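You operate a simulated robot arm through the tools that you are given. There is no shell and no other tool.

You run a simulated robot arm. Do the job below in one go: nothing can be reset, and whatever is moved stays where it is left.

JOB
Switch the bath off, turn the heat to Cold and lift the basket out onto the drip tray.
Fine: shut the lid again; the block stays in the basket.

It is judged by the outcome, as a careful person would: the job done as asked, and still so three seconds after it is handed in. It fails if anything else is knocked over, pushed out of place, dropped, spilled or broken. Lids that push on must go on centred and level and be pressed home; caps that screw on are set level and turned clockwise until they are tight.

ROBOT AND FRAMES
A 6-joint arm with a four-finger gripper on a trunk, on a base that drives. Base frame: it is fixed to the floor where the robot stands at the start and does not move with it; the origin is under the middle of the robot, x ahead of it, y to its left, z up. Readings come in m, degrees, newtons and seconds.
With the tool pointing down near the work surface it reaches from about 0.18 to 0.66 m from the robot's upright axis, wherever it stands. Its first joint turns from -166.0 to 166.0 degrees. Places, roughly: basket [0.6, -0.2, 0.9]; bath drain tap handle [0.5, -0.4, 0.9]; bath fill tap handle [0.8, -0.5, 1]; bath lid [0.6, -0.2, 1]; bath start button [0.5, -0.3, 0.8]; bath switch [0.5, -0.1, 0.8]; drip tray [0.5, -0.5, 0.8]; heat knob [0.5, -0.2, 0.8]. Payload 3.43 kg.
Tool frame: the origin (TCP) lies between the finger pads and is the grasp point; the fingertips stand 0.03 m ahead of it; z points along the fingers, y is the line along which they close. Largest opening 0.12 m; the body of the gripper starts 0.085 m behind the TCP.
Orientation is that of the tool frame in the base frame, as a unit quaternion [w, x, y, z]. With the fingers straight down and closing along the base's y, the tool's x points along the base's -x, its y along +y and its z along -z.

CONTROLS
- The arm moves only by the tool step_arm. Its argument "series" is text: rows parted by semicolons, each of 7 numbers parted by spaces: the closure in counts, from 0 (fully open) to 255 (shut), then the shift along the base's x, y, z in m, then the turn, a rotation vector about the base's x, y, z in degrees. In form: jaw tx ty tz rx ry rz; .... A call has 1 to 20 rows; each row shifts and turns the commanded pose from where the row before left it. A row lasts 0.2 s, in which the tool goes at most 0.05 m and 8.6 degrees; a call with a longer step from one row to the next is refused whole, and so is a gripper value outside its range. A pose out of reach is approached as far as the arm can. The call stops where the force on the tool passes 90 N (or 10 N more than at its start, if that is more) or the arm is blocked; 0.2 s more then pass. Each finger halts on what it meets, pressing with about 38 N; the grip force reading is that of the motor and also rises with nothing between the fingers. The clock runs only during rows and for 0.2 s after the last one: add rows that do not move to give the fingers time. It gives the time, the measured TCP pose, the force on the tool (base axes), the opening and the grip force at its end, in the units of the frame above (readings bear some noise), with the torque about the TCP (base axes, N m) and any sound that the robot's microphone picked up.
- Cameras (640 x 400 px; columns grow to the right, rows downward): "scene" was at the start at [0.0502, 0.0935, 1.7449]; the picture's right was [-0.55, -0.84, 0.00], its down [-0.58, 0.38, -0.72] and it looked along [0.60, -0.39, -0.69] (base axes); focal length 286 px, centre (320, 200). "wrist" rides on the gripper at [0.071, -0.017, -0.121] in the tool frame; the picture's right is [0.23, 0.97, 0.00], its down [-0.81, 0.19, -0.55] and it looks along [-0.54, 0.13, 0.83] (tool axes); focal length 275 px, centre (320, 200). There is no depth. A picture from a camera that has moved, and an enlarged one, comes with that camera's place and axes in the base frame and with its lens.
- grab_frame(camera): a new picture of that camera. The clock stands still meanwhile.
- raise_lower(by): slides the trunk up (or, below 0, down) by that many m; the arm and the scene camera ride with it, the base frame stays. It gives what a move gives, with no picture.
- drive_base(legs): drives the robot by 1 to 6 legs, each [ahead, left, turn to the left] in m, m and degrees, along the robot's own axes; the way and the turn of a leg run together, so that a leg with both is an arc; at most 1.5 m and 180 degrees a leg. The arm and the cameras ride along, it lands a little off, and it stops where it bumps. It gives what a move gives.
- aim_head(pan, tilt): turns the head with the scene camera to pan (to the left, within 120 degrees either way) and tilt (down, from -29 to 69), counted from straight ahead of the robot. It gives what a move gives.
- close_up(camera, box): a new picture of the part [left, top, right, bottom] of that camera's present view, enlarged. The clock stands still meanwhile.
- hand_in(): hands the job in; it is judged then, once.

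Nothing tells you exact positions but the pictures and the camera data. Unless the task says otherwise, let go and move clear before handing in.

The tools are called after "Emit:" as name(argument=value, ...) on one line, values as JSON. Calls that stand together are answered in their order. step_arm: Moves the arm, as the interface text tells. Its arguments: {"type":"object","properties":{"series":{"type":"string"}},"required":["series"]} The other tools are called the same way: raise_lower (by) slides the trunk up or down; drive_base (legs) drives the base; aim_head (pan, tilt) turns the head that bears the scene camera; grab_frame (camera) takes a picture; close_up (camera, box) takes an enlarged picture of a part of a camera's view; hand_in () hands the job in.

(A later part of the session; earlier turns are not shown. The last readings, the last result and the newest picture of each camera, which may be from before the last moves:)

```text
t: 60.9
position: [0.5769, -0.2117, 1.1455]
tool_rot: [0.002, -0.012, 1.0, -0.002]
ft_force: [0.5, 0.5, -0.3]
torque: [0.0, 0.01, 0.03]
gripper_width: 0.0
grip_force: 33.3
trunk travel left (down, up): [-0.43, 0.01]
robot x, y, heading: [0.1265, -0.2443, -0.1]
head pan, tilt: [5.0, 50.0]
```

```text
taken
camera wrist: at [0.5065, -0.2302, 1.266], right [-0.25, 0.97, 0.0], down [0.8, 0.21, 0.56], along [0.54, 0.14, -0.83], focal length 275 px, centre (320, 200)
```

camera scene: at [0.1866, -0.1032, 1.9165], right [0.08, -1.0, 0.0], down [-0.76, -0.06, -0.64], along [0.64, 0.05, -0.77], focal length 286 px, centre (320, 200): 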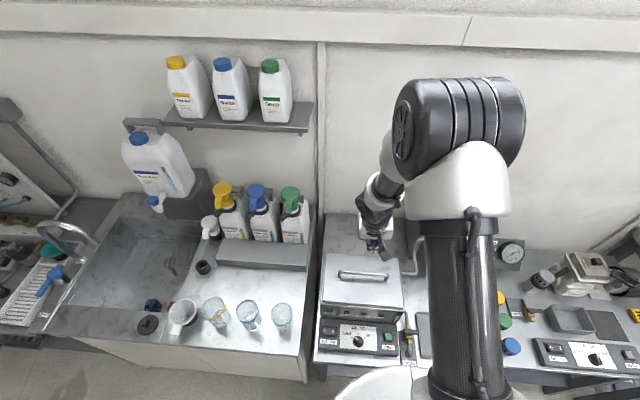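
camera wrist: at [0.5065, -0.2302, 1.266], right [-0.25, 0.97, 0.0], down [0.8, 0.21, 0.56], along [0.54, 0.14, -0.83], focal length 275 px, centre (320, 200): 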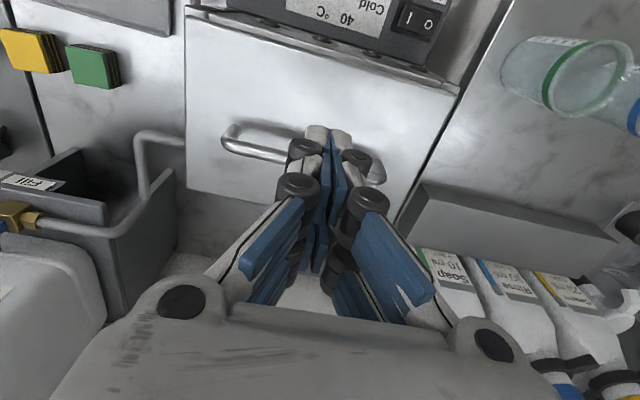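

The tool is vertical in front of the bar. I'll lower so the tips are just below bar height, then creep forward to contact.

Emit:
step_arm(series="255 -0.002 0 -0.04 0 0 0; 255 0 0 -0.04 0 0 0; 255 0 0 -0.025 0 0 0; 255 0 0 -0.011 0 0 0; 255 0 0 0 0 0 0; 255 0.01 0 0 0 0 0; 255 0.01 0 0 0 0 0; 255 0 0 0 0 0 0")

Emit:
close_up(camera="wrist", box=[180, 0, 480, 190])

Emit:
close_up(camera="scene", box=[310, 200, 450, 310])

```text
t: 62.7
position: [0.5952, -0.2117, 1.0295]
tool_rot: [0.003, -0.012, 1.0, -0.002]
ft_force: [0.1, -0.8, 0.5]
torque: [0.01, 0.0, -0.02]
gripper_width: 0.0002
grip_force: 33.8
trunk travel left (down, up): [-0.43, 0.01]
robot x, y, heading: [0.1265, -0.2522, -0.3]
head pan, tilt: [5.0, 50.0]
```

```text
2.11 times, centred on (330, 95) of wrist
camera zoom: at [0.5239, -0.2304, 1.1499], right [-0.25, 0.97, -0.01], down [0.8, 0.21, 0.56], along [0.54, 0.14, -0.83], focal length 580 px, centre (299, 421)
```

zoom: 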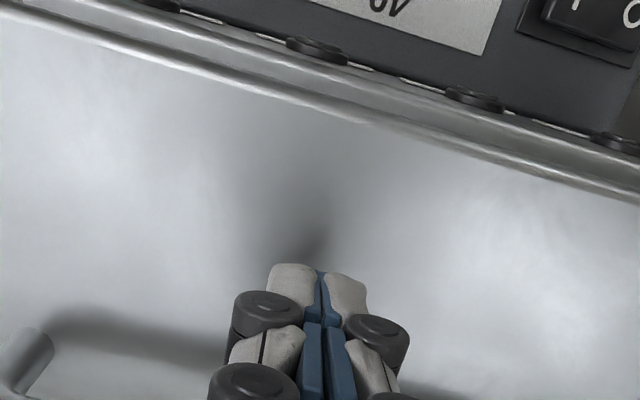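

```text
3.64 times, centred on (380, 255) of scene
camera zoom: at [0.1857, -0.1034, 1.9166], right [0.08, -1.0, 0.0], down [-0.76, -0.06, -0.64], along [0.64, 0.05, -0.77], focal length 1041 px, centre (102, 0)
```

zoom: 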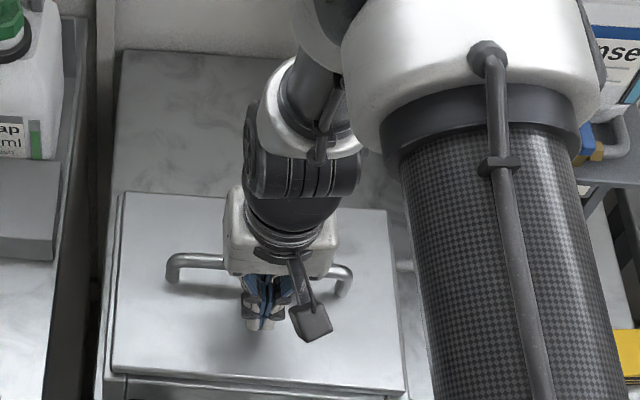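

Fingers are in front of the bar with no contact yet. I'll creep forward.

Emit:
step_arm(series="255 0.006 0 -0.003 0 0 0; 255 0.003 0 0 0 0 0; 255 0.003 0 0 0 0 0; 255 0.003 0 0 0 0 0; 255 0 0 0 0 0 0")

```text
t: 63.9
position: [0.6038, -0.211, 1.0264]
tool_rot: [0.001, -0.012, 1.0, -0.003]
ft_force: [-21.4, 0.3, 5.7]
torque: [0.09, 0.31, -0.17]
gripper_width: 0.0059
grip_force: 33.8
trunk travel left (down, up): [-0.43, 0.01]
robot x, y, heading: [0.1262, -0.2508, 0.2]
head pan, tilt: [5.0, 50.0]
```

Contact made (21 N backward on the tool), but the gripper width reads 6 mm. I'll look before pushing further.

Emit:
grab_frame(camera="wrist")

Emit:
close_up(camera="scene", box=[330, 230, 420, 310])

```text
taken
camera wrist: at [0.5344, -0.2302, 1.1473], right [-0.25, 0.97, 0.0], down [0.8, 0.21, 0.55], along [0.54, 0.14, -0.83], focal length 275 px, centre (320, 200)
```

wrist: 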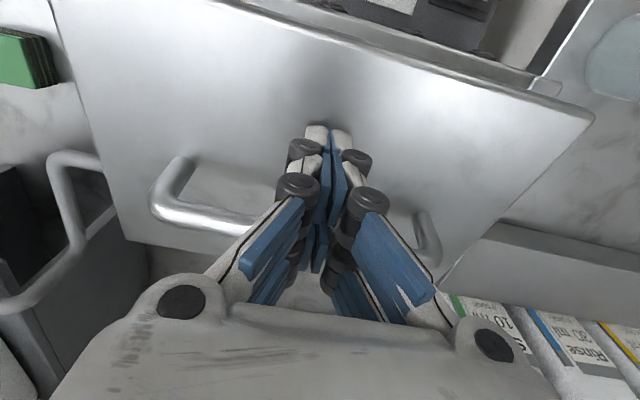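

```text
5.00 times, centred on (375, 270) of scene
camera zoom: at [0.1817, -0.1034, 1.9167], right [0.08, -1.0, 0.0], down [-0.76, -0.06, -0.64], along [0.64, 0.05, -0.76], focal length 1432 px, centre (45, -150)
```

zoom: 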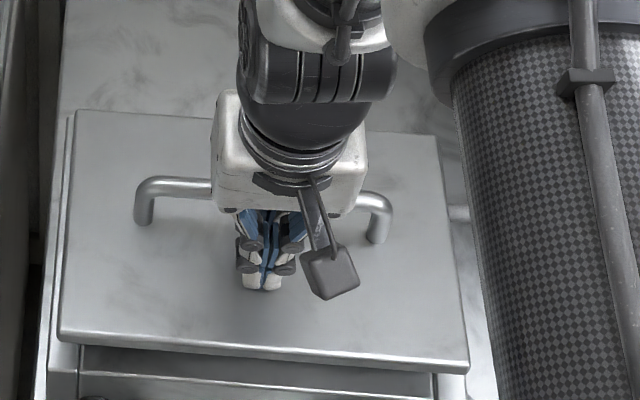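

The lid is lifting from the push, just as intended. I'll follow the arc upward and back in stages.

Emit:
step_arm(series="255 0.006 0 0.006 0 0 0; 255 0.006 0 0.006 0 0 0; 255 0.007 0 0.006 0 0 0; 255 0.007 0 0.005 0 0 0; 255 0.007 0 0.005 0 0 0; 255 0 0 0 0 0 0")

Emit:
grab_frame(camera="wrist")

Emit:
close_up(camera="scene", box=[310, 200, 450, 310])

```text
t: 65.3
position: [0.6222, -0.2122, 1.0561]
tool_rot: [-0.01, -0.012, 1.0, -0.004]
ft_force: [-54.5, 4.7, 30.1]
torque: [0.09, 1.56, 0.02]
gripper_width: 0.0059
grip_force: 33.4
trunk travel left (down, up): [-0.43, 0.01]
robot x, y, heading: [0.1262, -0.247, -0.3]
head pan, tilt: [5.0, 50.0]
```

```text
taken
camera wrist: at [0.5546, -0.2308, 1.1782], right [-0.25, 0.97, 0.0], down [0.82, 0.22, 0.54], along [0.52, 0.13, -0.84], focal length 275 px, centre (320, 200)
```

wrist: 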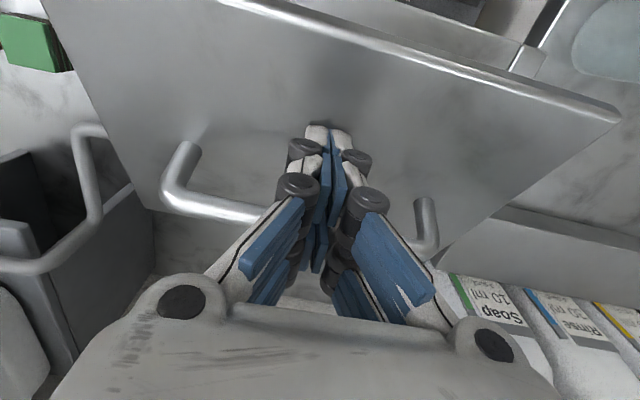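

```text
3.64 times, centred on (380, 255) of scene
camera zoom: at [0.1728, -0.1027, 1.9171], right [0.08, -1.0, 0.0], down [-0.76, -0.06, -0.65], along [0.65, 0.05, -0.76], focal length 1041 px, centre (102, 0)
```

zoom: 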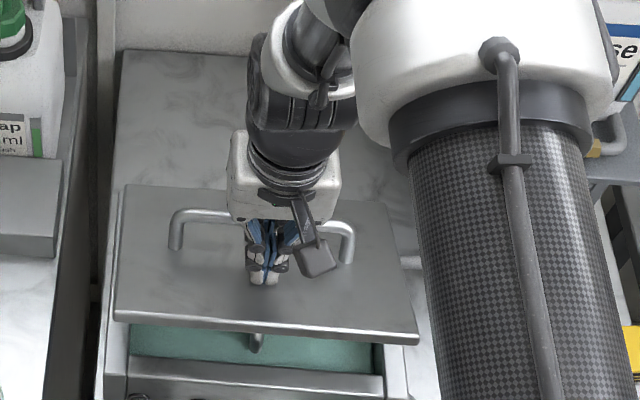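

The lid is about 15–20° open and the basket's water shows below. The load pattern says the bar is now right at the fingertips, so I'll ease back slightly and lower the fingers for a deeper hold before continuing.

Emit:
step_arm(series="255 -0.012 0 0 0 0 0; 255 -0.01 0 -0.004 0 0 0; 255 -0.006 0 -0.006 0 0 0; 255 0 0 -0.006 0 0 0; 255 0 0 0 0 0 0")

Emit:
close_up(camera="scene", box=[310, 200, 450, 310])

```text
t: 66.5
position: [0.61, -0.2118, 1.0393]
tool_rot: [0.004, -0.012, 1.0, -0.002]
ft_force: [-16.4, -1.7, 8.6]
torque: [-0.05, -0.07, -0.07]
gripper_width: 0.0059
grip_force: 33.7
trunk travel left (down, up): [-0.43, 0.01]
robot x, y, heading: [0.1267, -0.2506, -0.2]
head pan, tilt: [5.0, 50.0]
```

```text
3.64 times, centred on (380, 255) of scene
camera zoom: at [0.1817, -0.1038, 1.9167], right [0.08, -1.0, 0.0], down [-0.76, -0.06, -0.64], along [0.64, 0.05, -0.76], focal length 1041 px, centre (102, 0)
```

zoom: 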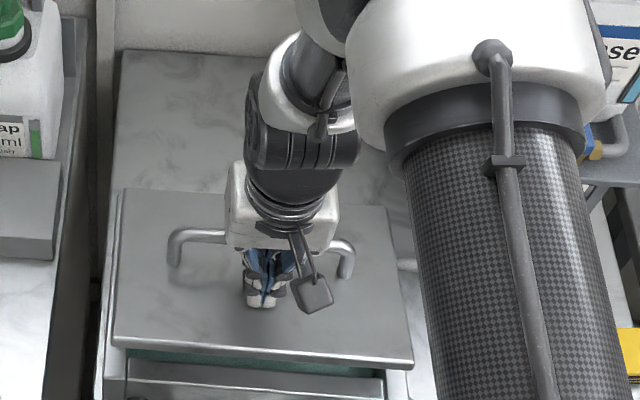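

The torque now puts the bar at TCP height, so earlier the tips were probably touching the lid surface. I'll raise the fingers slightly relative to the bar and check how the torque changes.

Emit:
step_arm(series="255 0 0 0.004 0 0 0; 255 0 0 0.004 0 0 0; 255 0 0 0 0 0 0")

Emit:
close_up(camera="wrist", box=[130, 40, 470, 260])

```text
t: 67.3
position: [0.6133, -0.2122, 1.0462]
tool_rot: [0.005, -0.012, 1.0, -0.002]
ft_force: [-1.7, -0.9, -1.4]
torque: [0.0, 0.02, 0.0]
gripper_width: 0.0001
grip_force: 33.2
trunk travel left (down, up): [-0.43, 0.01]
robot x, y, heading: [0.1232, -0.252, -0.2]
head pan, tilt: [5.0, 50.0]
```

```text
1.82 times, centred on (300, 150) of wrist
camera zoom: at [0.5431, -0.2309, 1.1669], right [-0.25, 0.97, -0.01], down [0.8, 0.21, 0.56], along [0.54, 0.14, -0.83], focal length 500 px, centre (356, 291)
```

zoom: 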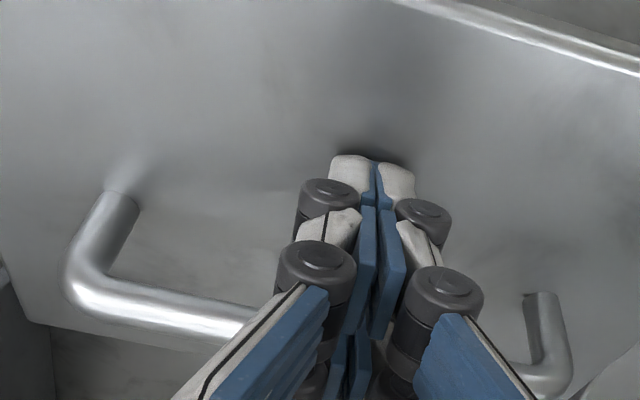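

Emit:
close_up(camera="scene", box=[310, 200, 450, 310])

Emit:
step_arm(series="255 0 0 0 0 0 0; 255 0 0 0 0 0 0")

Emit:
close_up(camera="scene", box=[310, 200, 450, 310])

```text
3.64 times, centred on (380, 255) of scene
camera zoom: at [0.1858, -0.1034, 1.9165], right [0.08, -1.0, 0.0], down [-0.76, -0.06, -0.64], along [0.64, 0.05, -0.77], focal length 1041 px, centre (102, 0)
```

zoom: 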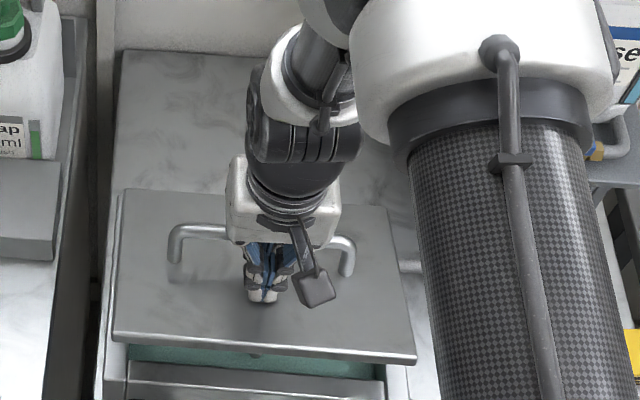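

```text
t: 67.9
position: [0.6118, -0.2124, 1.0466]
tool_rot: [0.003, -0.012, 1.0, -0.002]
ft_force: [-2.4, 0.6, 0.1]
torque: [0.01, 0.04, 0.0]
gripper_width: 0.0
grip_force: 33.8
trunk travel left (down, up): [-0.43, 0.01]
robot x, y, heading: [0.126, -0.2468, -0.4]
head pan, tilt: [5.0, 50.0]
```

```text
3.64 times, centred on (380, 255) of scene
camera zoom: at [0.1855, -0.1034, 1.9166], right [0.08, -1.0, 0.0], down [-0.76, -0.06, -0.64], along [0.64, 0.05, -0.77], focal length 1041 px, centre (102, 0)
```

zoom: 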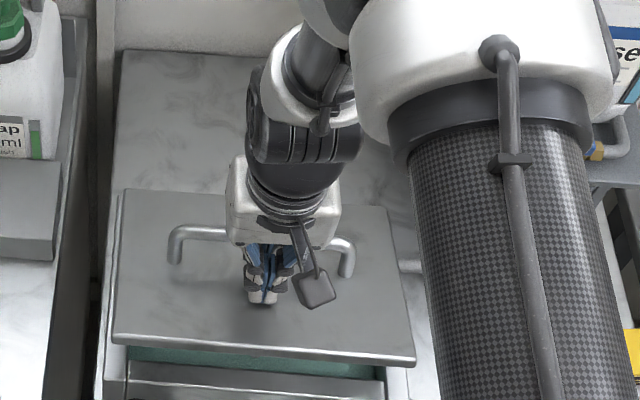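

The lid now rides open about 10° on the fingers with only about 2 N of load, so it's light. I'll follow the arc with this finger height.

Emit:
step_arm(series="255 0.005 0 0.006 0 0 0; 255 0.005 0 0.006 0 0 0; 255 0.007 0 0.006 0 0 0; 255 0.008 0 0.006 0 0 0; 255 0.008 0 0.005 0 0 0; 255 0 0 0 0 0 0")

Emit:
close_up(camera="scene", box=[310, 180, 450, 290])

Emit:
grab_frame(camera="wrist")

```text
t: 69.3
position: [0.6404, -0.2122, 1.077]
tool_rot: [0.0, -0.012, 1.0, -0.003]
ft_force: [-25.1, -1.0, 17.5]
torque: [0.05, 1.07, -0.14]
gripper_width: 0.0061
grip_force: 33.2
trunk travel left (down, up): [-0.43, 0.01]
robot x, y, heading: [0.1263, -0.2495, -0.4]
head pan, tilt: [5.0, 50.0]
```

```text
3.64 times, centred on (380, 235) of scene
camera zoom: at [0.1792, -0.1036, 1.9169], right [0.08, -1.0, 0.0], down [-0.76, -0.06, -0.65], along [0.64, 0.05, -0.76], focal length 1041 px, centre (102, 73)
```

zoom: 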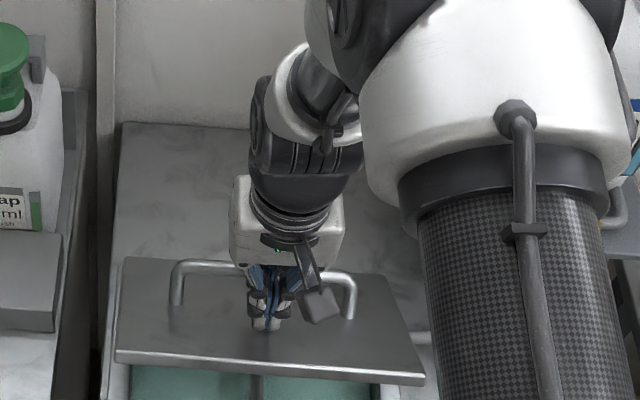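

```text
taken
camera wrist: at [0.5698, -0.2308, 1.1981], right [-0.25, 0.97, 0.0], down [0.81, 0.21, 0.55], along [0.54, 0.14, -0.83], focal length 275 px, centre (320, 200)
```

wrist: 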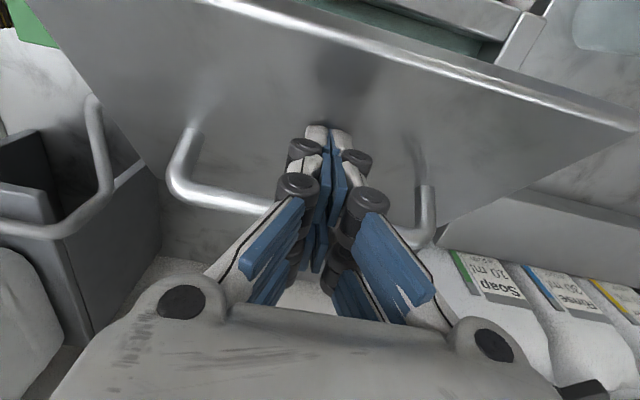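

The lid is about 30° open. Raising the fingers relative to the bar relieved the jam last time, so I'll do the same again and check the load.

Emit:
step_arm(series="255 -0.002 0 0.004 0 0 0; 255 0 0 0.004 0 0 0; 255 0 0 0 0 0 0")

Emit:
close_up(camera="scene", box=[310, 180, 450, 290])

```text
t: 70.1
position: [0.647, -0.2124, 1.0842]
tool_rot: [0.005, -0.012, 1.0, -0.001]
ft_force: [-2.8, 0.5, 2.4]
torque: [0.03, 0.05, -0.1]
gripper_width: 0.0059
grip_force: 33.3
trunk travel left (down, up): [-0.43, 0.01]
robot x, y, heading: [0.1263, -0.2477, -0.4]
head pan, tilt: [5.0, 50.0]
```

```text
3.64 times, centred on (380, 235) of scene
camera zoom: at [0.1852, -0.1035, 1.9166], right [0.08, -1.0, 0.0], down [-0.76, -0.06, -0.64], along [0.64, 0.05, -0.77], focal length 1041 px, centre (102, 73)
```

zoom: 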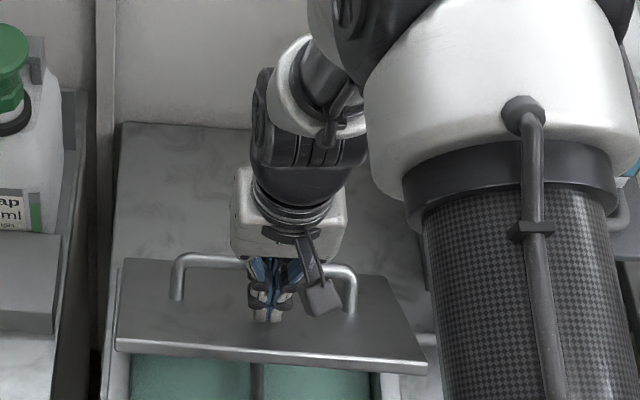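

Load dropped to about 3 N and the lid is near 40°. Continuing along the arc.

Emit:
step_arm(series="255 0.006 0 0.004 0 0 0; 255 0.006 0 0.003 0 0 0; 255 0.006 0 0.003 0 0 0; 255 0 0 0 0 0 0")

Emit:
close_up(camera="scene", box=[310, 180, 450, 290])

```text
t: 71.1
position: [0.6592, -0.2126, 1.0955]
tool_rot: [0.002, -0.013, 1.0, -0.002]
ft_force: [-16.7, -0.4, 13.3]
torque: [0.05, 1.24, -0.11]
gripper_width: 0.0061
grip_force: 33.6
trunk travel left (down, up): [-0.43, 0.01]
robot x, y, heading: [0.1246, -0.2478, -0.3]
head pan, tilt: [5.0, 50.0]
```

```text
3.64 times, centred on (380, 235) of scene
camera zoom: at [0.1812, -0.1035, 1.9168], right [0.08, -1.0, 0.0], down [-0.76, -0.06, -0.64], along [0.64, 0.05, -0.76], focal length 1041 px, centre (102, 73)
```

zoom: 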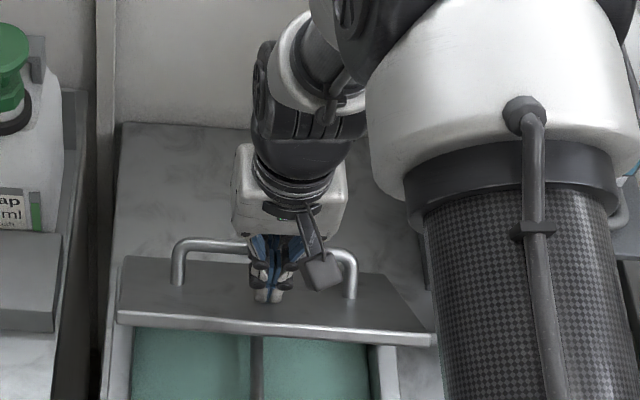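

There's some load again (21 N), consistent with the tip being a bit low. I'll raise a little and check with the wrist view.

Emit:
step_arm(series="255 -0.002 0 0.004 0 0 0; 255 0 0 0.003 0 0 0; 255 0 0 0 0 0 0")

Emit:
grab_frame(camera="wrist")

Emit:
close_up(camera="scene", box=[310, 180, 450, 290])

```text
t: 71.9
position: [0.6616, -0.2124, 1.101]
tool_rot: [0.005, -0.012, 1.0, -0.002]
ft_force: [-2.4, 0.0, 0.2]
torque: [0.0, 0.0, -0.01]
gripper_width: 0.0001
grip_force: 33.6
trunk travel left (down, up): [-0.43, 0.01]
robot x, y, heading: [0.1279, -0.2495, -0.4]
head pan, tilt: [5.0, 50.0]
```

```text
taken
camera wrist: at [0.5907, -0.2311, 1.2212], right [-0.25, 0.97, -0.01], down [0.8, 0.21, 0.56], along [0.54, 0.14, -0.83], focal length 275 px, centre (320, 200)
```

wrist: 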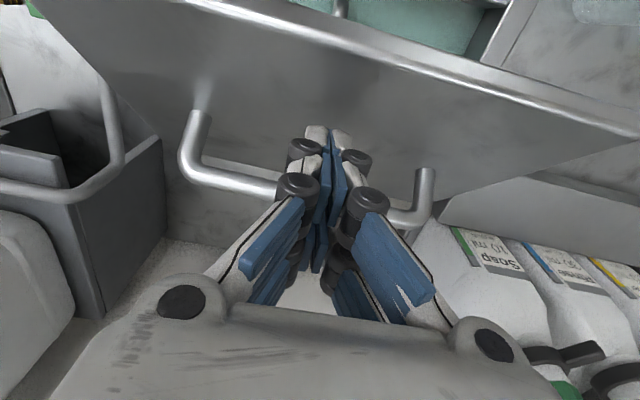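

```text
3.64 times, centred on (380, 235) of scene
camera zoom: at [0.1857, -0.1034, 1.9166], right [0.08, -1.0, 0.0], down [-0.76, -0.06, -0.64], along [0.64, 0.05, -0.77], focal length 1041 px, centre (102, 73)
```

zoom: 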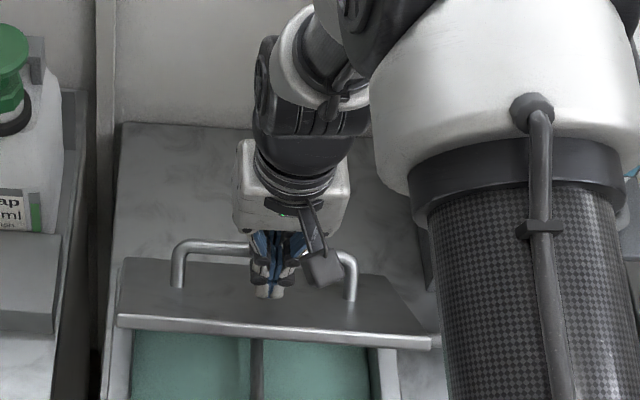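

The lid rests lightly at about 45°. I'll lean the fingers forward a bit so they reach further under the bar, then continue.

Emit:
step_arm(series="255 -0.001 0 0 0 -4 0; 255 -0.001 0 0 0 -4 0; 255 0 0 0 0 -4 0; 255 0 0 0 0 0 0")

Emit:
close_up(camera="scene", box=[310, 180, 450, 290])

```text
t: 72.9
position: [0.659, -0.211, 1.1017]
tool_rot: [0.108, -0.012, 0.994, -0.002]
ft_force: [0.2, 0.3, -0.2]
torque: [0.0, 0.0, 0.0]
gripper_width: 0.0001
grip_force: 33.0
trunk travel left (down, up): [-0.43, 0.01]
robot x, y, heading: [0.1261, -0.2469, 0.0]
head pan, tilt: [5.0, 50.0]
```

```text
3.64 times, centred on (380, 235) of scene
camera zoom: at [0.1861, -0.1034, 1.9166], right [0.08, -1.0, 0.0], down [-0.76, -0.06, -0.64], along [0.64, 0.05, -0.77], focal length 1041 px, centre (102, 73)
```

zoom: 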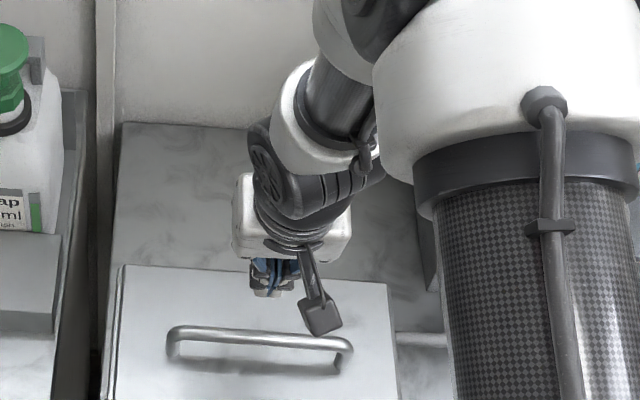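

The fingers slid over the bar and the light lid fell shut. The forces make sense now: a vertical finger drags the bar down by friction, so I need a forward-tilted finger truly hooked under it. I'll check the bath and try tilting here.

Emit:
step_arm(series="255 -0.02 0 0.01 0 0 0; 255 -0.02 0 0 0 -4 0; 255 -0.01 0 0 0 -5 0; 255 0 0 0 0 -5 0; 255 0 0 0 0 -5 0; 255 0 0 0 0 -4 0; 255 0 0 0 0 0 0")

Emit:
grab_frame(camera="scene")

Emit:
grab_frame(camera="wrist")

```text
t: 74.5
position: [0.6145, -0.213, 1.1088]
tool_rot: [0.304, -0.011, 0.953, -0.006]
ft_force: [-0.2, -0.4, -0.7]
torque: [0.04, 0.0, 0.04]
gripper_width: 0.0
grip_force: 32.8
out of reach, approached as far as the arm can: row 1, 2, 3
trunk travel left (down, up): [-0.43, 0.01]
robot x, y, heading: [0.127, -0.2505, -0.3]
head pan, tilt: [5.0, 50.0]
```

```text
taken
camera scene: at [0.1859, -0.1035, 1.9166], right [0.08, -1.0, 0.0], down [-0.76, -0.06, -0.64], along [0.64, 0.05, -0.77], focal length 286 px, centre (320, 200)
```

scene: 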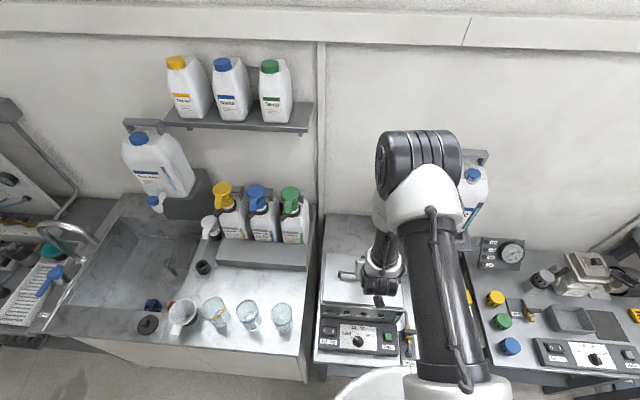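

```text
taken
camera wrist: at [0.4887, -0.231, 1.1651], right [-0.2, 0.97, -0.15], down [0.34, 0.21, 0.92], along [0.92, 0.14, -0.37], focal length 275 px, centre (320, 200)
```

wrist: 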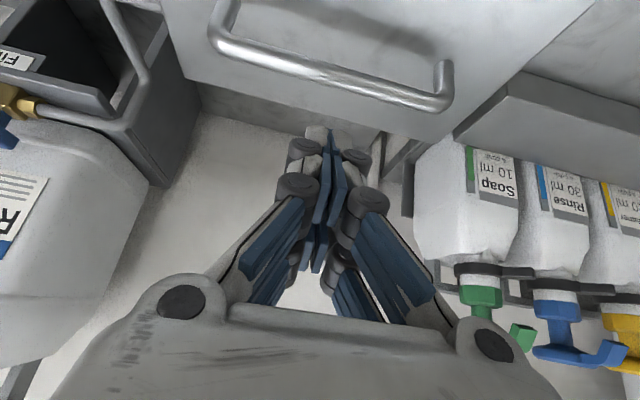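

The 35° tilt is reachable here and the lid is shut with everything in place. I'll bring the fingers to the front of the bar and slide them diagonally underneath.

Emit:
step_arm(series="255 -0.014 0 -0.005 0 0 0; 255 -0.014 0 -0.01 0 0 0; 255 -0.014 0 -0.015 0 0 0; 255 0 0 -0.02 0 0 0; 255 0 0 0 0 0 0")

Emit:
grab_frame(camera="wrist")

Emit:
close_up(camera="scene", box=[310, 200, 450, 310])

```text
t: 75.7
position: [0.5728, -0.2116, 1.0565]
tool_rot: [0.305, -0.012, 0.952, -0.005]
ft_force: [-0.3, -0.8, 0.0]
torque: [0.01, 0.01, -0.01]
gripper_width: 0.0002
grip_force: 33.2
trunk travel left (down, up): [-0.43, 0.01]
robot x, y, heading: [0.1285, -0.2473, 0.3]
head pan, tilt: [5.0, 50.0]
```

```text
taken
camera wrist: at [0.4469, -0.2313, 1.1146], right [-0.2, 0.97, -0.15], down [0.34, 0.21, 0.92], along [0.92, 0.14, -0.37], focal length 275 px, centre (320, 200)
```

wrist: 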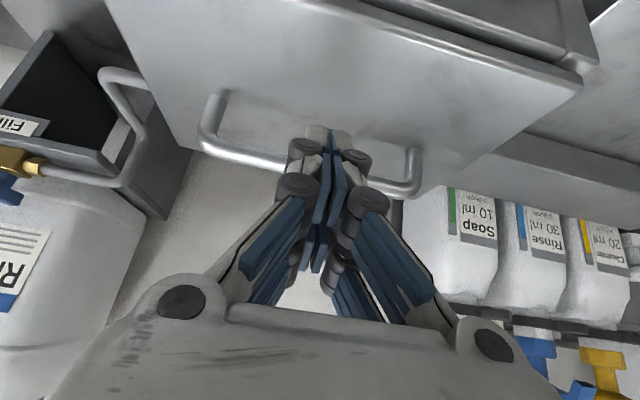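

```text
3.64 times, centred on (380, 255) of scene
camera zoom: at [0.1853, -0.1034, 1.9166], right [0.08, -1.0, 0.0], down [-0.76, -0.06, -0.64], along [0.64, 0.05, -0.77], focal length 1041 px, centre (102, 0)
```

zoom: 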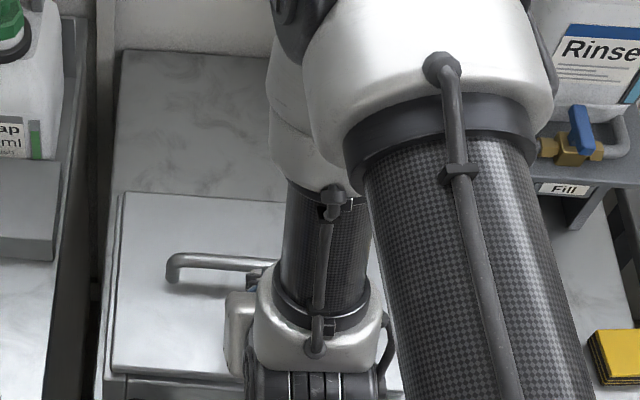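

Reached cleanly. I'll drop below bar height and move forward under it.

Emit:
step_arm(series="255 0 0 -0.015 0 0 0; 255 0.003 0 -0.015 0 0 0; 255 0.005 0 -0.01 0 0 0; 255 0.006 0 0 0 0 0; 255 0.004 0 0 0 0 0; 255 0 0 0 0 0 0")

Emit:
grab_frame(camera="wrist")

```text
t: 77.1
position: [0.5909, -0.2123, 1.0162]
tool_rot: [0.302, -0.011, 0.953, -0.005]
ft_force: [-3.9, 0.9, -0.8]
torque: [0.01, 0.04, -0.03]
gripper_width: 0.0
grip_force: 33.6
trunk travel left (down, up): [-0.43, 0.01]
robot x, y, heading: [0.1251, -0.248, -0.4]
head pan, tilt: [5.0, 50.0]
```

```text
taken
camera wrist: at [0.4642, -0.2307, 1.0746], right [-0.21, 0.97, -0.15], down [0.34, 0.21, 0.92], along [0.92, 0.14, -0.37], focal length 275 px, centre (320, 200)
```

wrist: 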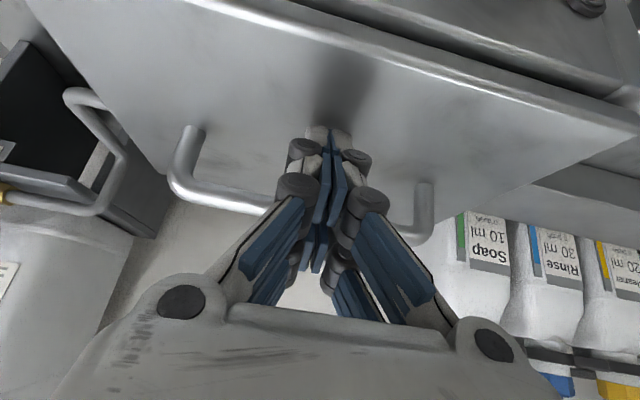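

The fingers touch the bar with a proper hook (4 N). I'll lift along the arc to about 20° and check.

Emit:
step_arm(series="255 0.006 0 0.0076 0 0 0; 255 0.006 0 0.0076 0 0 0; 255 0.0069 0 0.0065 0 0 0; 255 0.0069 0 0.0065 0 0 0; 255 0 0 0 0 0 0")

Emit:
grab_frame(camera="wrist")

Emit:
close_up(camera="scene", box=[310, 200, 450, 310])

```text
t: 78.3
position: [0.5998, -0.2117, 1.0426]
tool_rot: [0.29, -0.013, 0.957, -0.007]
ft_force: [-52.2, 10.0, 9.6]
torque: [0.27, 2.6, 0.23]
gripper_width: 0.0057
grip_force: 33.5
trunk travel left (down, up): [-0.43, 0.01]
robot x, y, heading: [0.128, -0.2456, -0.3]
head pan, tilt: [5.0, 50.0]
```

```text
taken
camera wrist: at [0.4746, -0.2309, 1.1042], right [-0.21, 0.97, -0.15], down [0.36, 0.22, 0.91], along [0.91, 0.14, -0.4], focal length 275 px, centre (320, 200)
```

wrist: 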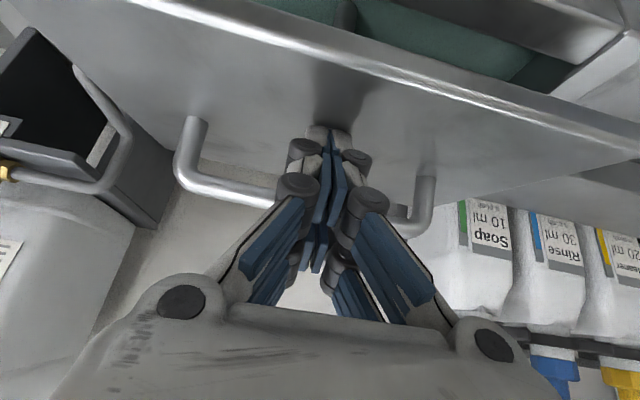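

```text
3.64 times, centred on (380, 255) of scene
camera zoom: at [0.1754, -0.1016, 1.9168], right [0.08, -1.0, 0.0], down [-0.76, -0.06, -0.65], along [0.64, 0.05, -0.76], focal length 1041 px, centre (102, 0)
```

zoom: 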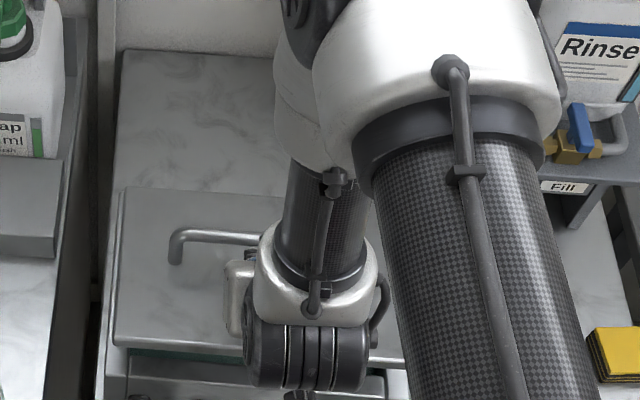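

The finger is too thick this way and wedges between bar and lid. I'll lower the lid back along the same path and use a better plan: grip the bar with the gripper yawed 90°, with only one thin finger between bar and lid, and carry it round the full arc.

Emit:
step_arm(series="255 -0.012 0 -0.004 0 0 0; 255 -0.008 0 -0.008 0 0 0; 255 -0.006 0 -0.008 0 0 0; 255 -0.006 0 -0.006 0 0 0; 255 -0.005 0 0 0 0 0; 255 -0.005 0 0 0 0 0; 255 0 0 0.02 0 0 0; 255 0 0 0.03 0 0 0; 255 0 0 0.03 0 0 0; 255 0 0 0 0 0 0")

Emit:
grab_frame(camera="wrist")

```text
t: 80.5
position: [0.5739, -0.2127, 1.1002]
tool_rot: [0.303, -0.012, 0.953, -0.005]
ft_force: [0.6, -0.1, 0.1]
torque: [0.02, 0.0, 0.01]
gripper_width: 0.0
grip_force: 33.2
trunk travel left (down, up): [-0.43, 0.01]
robot x, y, heading: [0.1287, -0.2502, -0.1]
head pan, tilt: [5.0, 50.0]
```

```text
taken
camera wrist: at [0.4479, -0.231, 1.1572], right [-0.2, 0.97, -0.15], down [0.34, 0.21, 0.92], along [0.92, 0.14, -0.37], focal length 275 px, centre (320, 200)
```

wrist: 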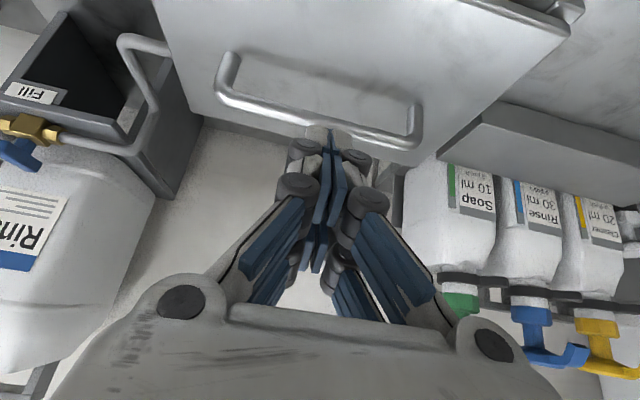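

The lid is shut again. Now I'll raise, level the tool, and yaw 90°.

Emit:
step_arm(series="255 0.01 0 0.04 0 0 0; 255 0.01 0 0.02 0 7 0; 200 0.01 0 0 0 7 0; 140 0 0 0 0 7 0; 140 0 0 0 0 7 0; 140 0 0 0 0 7 0; 140 0 0 0 0 0 0")

Emit:
step_arm(series="140 0 0 0 0 0 7.5; 140 0 0 0 0 0 7.5; 140 0 0 0 0 0 7.5; 140 0 0 0 0 0 7.5; 140 0 0 0 0 0 7.5; 140 0 0 0 0 0 7.5; 140 0 0 0 0 0 7.5; 140 0 0 0 0 0 7.5; 140 0 0 0 0 0 7.5; 140 0 0 0 0 0 7.5; 140 0 0 0 0 0 7.5; 140 0 0 0 0 0 7.5; 140 0 0 0 0 0 0")

Emit:
grab_frame(camera="wrist")

Emit:
grab_frame(camera="scene")

```text
t: 82.1
position: [0.6048, -0.2131, 1.1603]
tool_rot: [0.003, -0.012, 1.0, -0.001]
ft_force: [0.1, 0.5, 0.4]
torque: [0.03, -0.05, 0.0]
gripper_width: 0.0544
grip_force: 0.0
trunk travel left (down, up): [-0.43, 0.01]
robot x, y, heading: [0.1295, -0.2522, -0.1]
head pan, tilt: [5.0, 50.0]
```

```text
t: 84.9
position: [0.6037, -0.2121, 1.1597]
tool_rot: [-0.004, 0.716, -0.698, -0.001]
ft_force: [-0.1, 0.2, -0.3]
torque: [0.0, 0.01, -0.06]
gripper_width: 0.054
grip_force: 0.1
trunk travel left (down, up): [-0.43, 0.01]
robot x, y, heading: [0.1276, -0.2452, -0.2]
head pan, tilt: [5.0, 50.0]
```

```text
taken
camera wrist: at [0.624, -0.2846, 1.2801], right [-0.97, -0.26, -0.01], down [-0.21, 0.8, 0.56], along [-0.14, 0.54, -0.83], focal length 275 px, centre (320, 200)
```

wrist: 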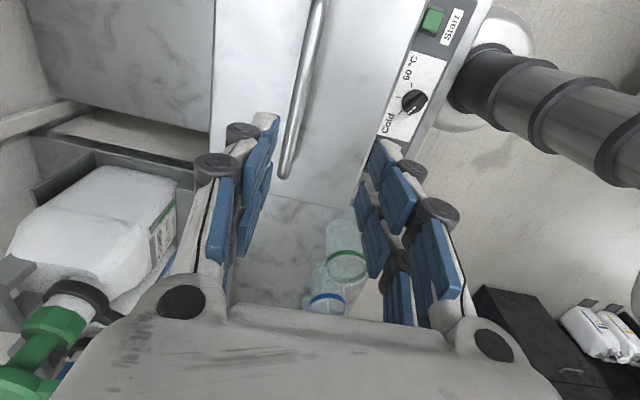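

```text
taken
camera scene: at [0.1858, -0.1034, 1.9166], right [0.08, -1.0, 0.0], down [-0.76, -0.06, -0.64], along [0.64, 0.05, -0.77], focal length 286 px, centre (320, 200)
```

scene: 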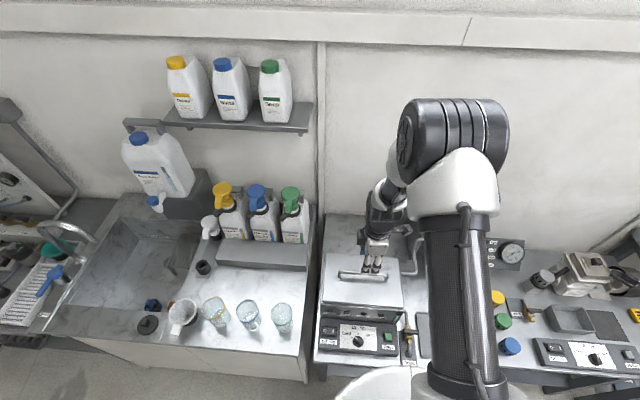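

The tool is vertical and yawed 90°, and motion is smooth with the raised trunk. Before gripping, I'll test that the arm can reach the far end of the arc (x≈0.79).

Emit:
step_arm(series="140 0.045 0 -0.01 0 0 0; 140 0.045 0 -0.01 0 0 0; 140 0.045 0 -0.01 0 0 0; 140 0.045 0 -0.01 0 0 0; 140 0.01 0 0 0 0 0; 140 0 0 0 0 0 0")

Emit:
grab_frame(camera="scene")

```text
t: 86.3
position: [0.7924, -0.2108, 1.1178]
tool_rot: [-0.004, 0.716, -0.698, -0.001]
ft_force: [-0.8, 0.3, -0.2]
torque: [0.0, 0.03, 0.0]
gripper_width: 0.0542
grip_force: 0.1
trunk travel left (down, up): [-0.43, 0.01]
robot x, y, heading: [0.1295, -0.2464, -0.1]
head pan, tilt: [5.0, 50.0]
```

```text
taken
camera scene: at [0.1865, -0.1034, 1.9166], right [0.08, -1.0, 0.0], down [-0.76, -0.06, -0.64], along [0.64, 0.05, -0.77], focal length 286 px, centre (320, 200)
```

scene: 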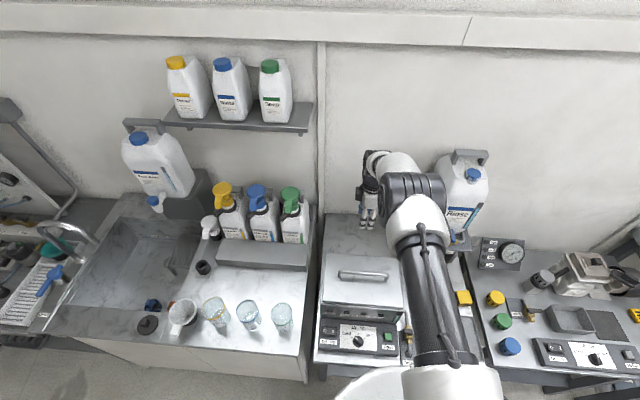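

The far end is reachable. I'll return to the handle, descend and grip the bar near the fingertips.

Emit:
step_arm(series="140 -0.045 0 0.015 0 0 0; 140 -0.045 0 0.015 0 0 0; 140 -0.045 0 0 0 0 0; 140 -0.031 0 0 0 0 0; 140 0 0 -0.04 0 0 0; 140 0 0 -0.03 0 0 0; 140 0 0 -0.03 0 0 0; 140 0 0 -0.011 0 0 0; 140 0 0 0 0 0 0")

Emit:
grab_frame(camera="wrist")

```text
t: 88.3
position: [0.6302, -0.212, 1.039]
tool_rot: [-0.004, 0.715, -0.699, -0.002]
ft_force: [0.4, 0.5, 0.1]
torque: [0.0, -0.01, 0.01]
gripper_width: 0.0537
grip_force: 0.1
trunk travel left (down, up): [-0.43, 0.01]
robot x, y, heading: [0.1266, -0.2465, -0.3]
head pan, tilt: [5.0, 50.0]
```

```text
taken
camera wrist: at [0.6496, -0.2838, 1.159], right [-0.97, -0.25, -0.01], down [-0.21, 0.8, 0.56], along [-0.14, 0.54, -0.83], focal length 275 px, centre (320, 200)
```

wrist: 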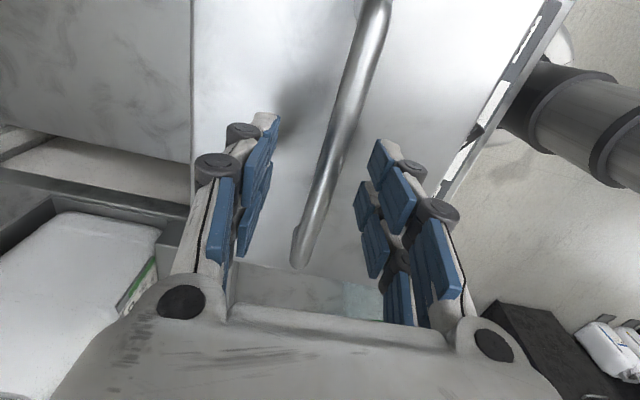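

Emit:
step_arm(series="140 -0.003 0 -0.005 0 0 0; 200 0 0 0 0 0 0; 255 0 0 0 0 0 0; 255 0 0 0 0 0 0; 255 0 0 0 0 0 0; 255 0 0 0 0 0 0")

Emit:
step_arm(series="255 0.0025 0 0.004 0 0 0; 255 0.0027 0 0.004 0 0 0; 255 0.003 0 0.0038 0 0 0; 255 0.003 0 0.0036 0 0 0; 255 0 0 0 0 0 0")

Emit:
close_up(camera="scene", box=[310, 190, 450, 300])

```text
t: 89.7
position: [0.6248, -0.2127, 1.0335]
tool_rot: [-0.004, 0.714, -0.7, -0.002]
ft_force: [-1.7, 0.9, -0.8]
torque: [-0.13, 0.05, -1.8]
gripper_width: 0.0135
grip_force: 44.9
trunk travel left (down, up): [-0.43, 0.01]
robot x, y, heading: [0.1269, -0.2487, -0.2]
head pan, tilt: [5.0, 50.0]
```

```text
t: 90.9
position: [0.6359, -0.2121, 1.0505]
tool_rot: [-0.003, 0.716, -0.699, 0.0]
ft_force: [-6.1, 1.4, 0.6]
torque: [-0.25, 0.16, -1.95]
gripper_width: 0.0136
grip_force: 45.2
trunk travel left (down, up): [-0.43, 0.01]
robot x, y, heading: [0.1296, -0.2471, 0.1]
head pan, tilt: [5.0, 50.0]
```

```text
3.64 times, centred on (380, 245) of scene
camera zoom: at [0.1848, -0.103, 1.9166], right [0.08, -1.0, 0.0], down [-0.76, -0.06, -0.64], along [0.64, 0.05, -0.77], focal length 1041 px, centre (102, 36)
```

zoom: 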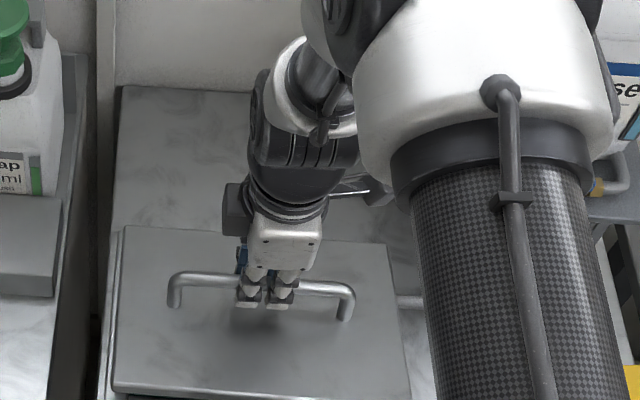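

The lid lifts cleanly with only about 6 N. Continuing along the arc toward 30°.

Emit:
step_arm(series="255 0.0034 0 0.0034 0 0 0; 255 0.0034 0 0.0033 0 0 0; 255 0.0035 0 0.0032 0 0 0; 255 0.0036 0 0.0031 0 0 0; 255 0.0038 0 0.0028 0 0 0; 255 0.0039 0 0.0026 0 0 0; 255 0.004 0 0.0025 0 0 0; 255 0.004 0 0.0024 0 0 0; 255 0 0 0 0 0 0")

Emit:
close_up(camera="scene", box=[310, 190, 450, 300])

Emit:
grab_frame(camera="wrist")

```text
t: 92.9
position: [0.668, -0.2126, 1.0732]
tool_rot: [-0.003, 0.715, -0.699, 0.0]
ft_force: [-5.6, 2.3, 4.9]
torque: [-0.48, 0.12, -1.82]
gripper_width: 0.0132
grip_force: 44.8
trunk travel left (down, up): [-0.43, 0.01]
robot x, y, heading: [0.1275, -0.2493, -0.4]
head pan, tilt: [5.0, 50.0]
```

```text
3.64 times, centred on (380, 245) of scene
camera zoom: at [0.1843, -0.1031, 1.9166], right [0.08, -1.0, 0.0], down [-0.76, -0.06, -0.64], along [0.64, 0.05, -0.77], focal length 1041 px, centre (102, 36)
```

zoom: 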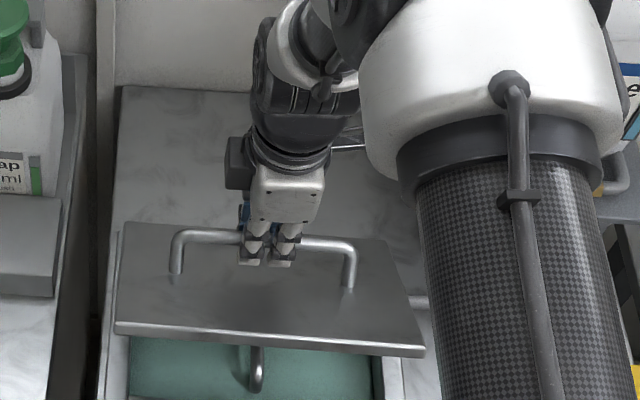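

```text
taken
camera wrist: at [0.6862, -0.2839, 1.1936], right [-0.97, -0.25, -0.01], down [-0.21, 0.8, 0.56], along [-0.14, 0.54, -0.83], focal length 275 px, centre (320, 200)
```

wrist: 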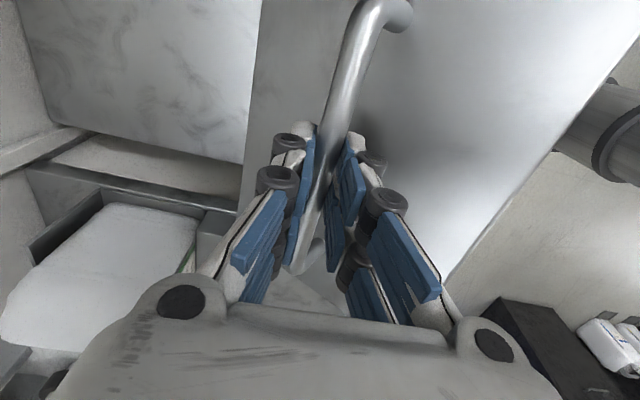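

The lid is near 30° with low forces, so the hinge estimate is good. I also see the basket's handle in the water. Continuing to 60°.

Emit:
step_arm(series="255 0.0043 0 0.002 0 0 0; 255 0.0043 0 0.002 0 0 0; 255 0.0043 0 0.002 0 0 0; 255 0.0045 0 0.0014 0 0 0; 255 0.0045 0 0.0014 0 0 0; 255 0.0046 0 0.0014 0 0 0; 255 0.0047 0 0.0008 0 0 0; 255 0.0047 0 0.0008 0 0 0; 255 0.0047 0 0.0008 0 0 0; 255 0.0047 0 0.0002 0 0 0; 255 0.0047 0 0.0002 0 0 0; 255 0.0047 0 0.0002 0 0 0; 255 0 0 0 0 0 0")

Emit:
close_up(camera="scene", box=[310, 170, 450, 280])

Emit:
grab_frame(camera="wrist")

```text
t: 95.7
position: [0.7211, -0.2117, 1.0845]
tool_rot: [-0.004, 0.716, -0.698, -0.001]
ft_force: [-2.6, 3.7, -1.7]
torque: [-0.29, 0.12, -1.64]
gripper_width: 0.0133
grip_force: 44.5
trunk travel left (down, up): [-0.43, 0.01]
robot x, y, heading: [0.1268, -0.2486, -0.4]
head pan, tilt: [5.0, 50.0]
```

```text
3.64 times, centred on (380, 225) of scene
camera zoom: at [0.1857, -0.1024, 1.9165], right [0.08, -1.0, 0.0], down [-0.76, -0.06, -0.64], along [0.64, 0.05, -0.77], focal length 1041 px, centre (102, 109)
```

zoom: 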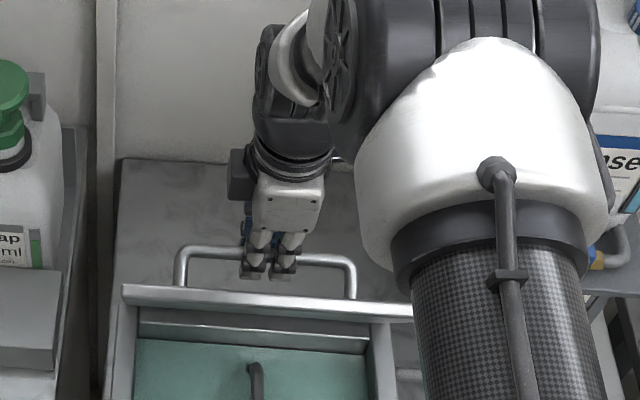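

```text
taken
camera wrist: at [0.7409, -0.284, 1.2058], right [-0.97, -0.25, -0.01], down [-0.21, 0.8, 0.56], along [-0.14, 0.54, -0.83], focal length 275 px, centre (320, 200)
```

wrist: 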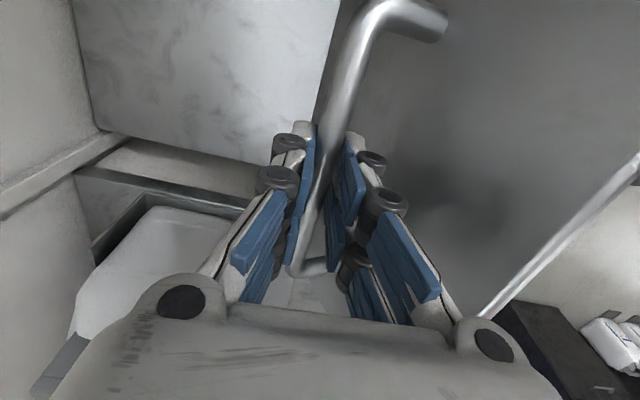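

At about 60° with tiny forces. Continuing to about 82°.

Emit:
step_arm(series="255 0.0047 0 -0.0005 0 0 0; 255 0.0047 0 -0.0005 0 0 0; 255 0.0047 0 -0.0005 0 0 0; 255 0.0046 0 -0.001 0 0 0; 255 0.0046 0 -0.001 0 0 0; 255 0.0046 0 -0.001 0 0 0; 255 0.0044 0 -0.0017 0 0 0; 255 0.0044 0 -0.0017 0 0 0; 255 0.0044 0 -0.0017 0 0 0; 255 0 0 0 0 0 0")

Emit:
close_up(camera="scene", box=[310, 170, 450, 280])

Emit:
grab_frame(camera="wrist")

```text
t: 97.9
position: [0.7632, -0.2122, 1.0755]
tool_rot: [-0.003, 0.715, -0.699, 0.0]
ft_force: [-2.1, 2.8, -3.4]
torque: [-0.52, 0.09, -1.57]
gripper_width: 0.0133
grip_force: 44.8
trunk travel left (down, up): [-0.43, 0.01]
robot x, y, heading: [0.1277, -0.2511, 0.0]
head pan, tilt: [5.0, 50.0]
```

```text
3.64 times, centred on (380, 225) of scene
camera zoom: at [0.1858, -0.1028, 1.9165], right [0.08, -1.0, 0.0], down [-0.76, -0.06, -0.64], along [0.64, 0.05, -0.77], focal length 1041 px, centre (102, 109)
```

zoom: 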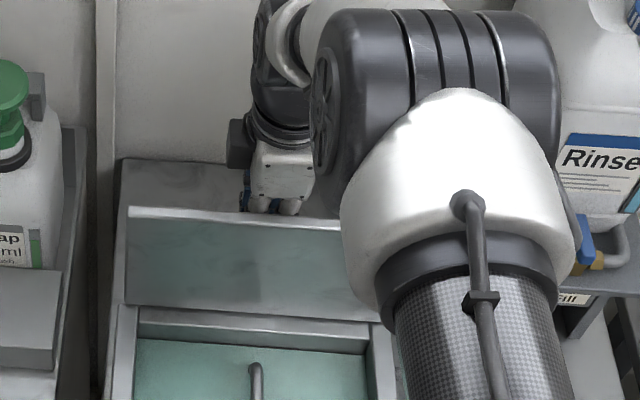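

```text
taken
camera wrist: at [0.782, -0.2843, 1.196], right [-0.97, -0.25, -0.01], down [-0.21, 0.8, 0.56], along [-0.14, 0.54, -0.83], focal length 275 px, centre (320, 200)
```

wrist: 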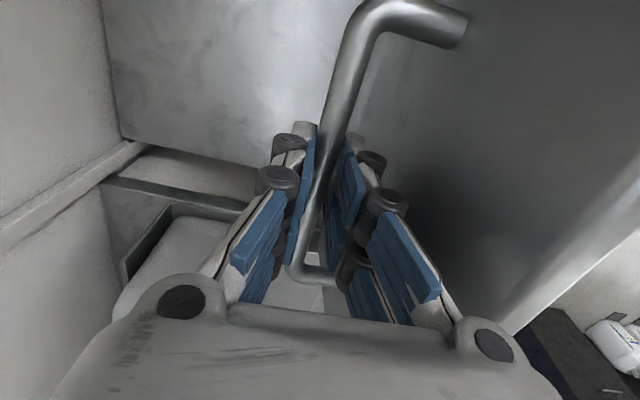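

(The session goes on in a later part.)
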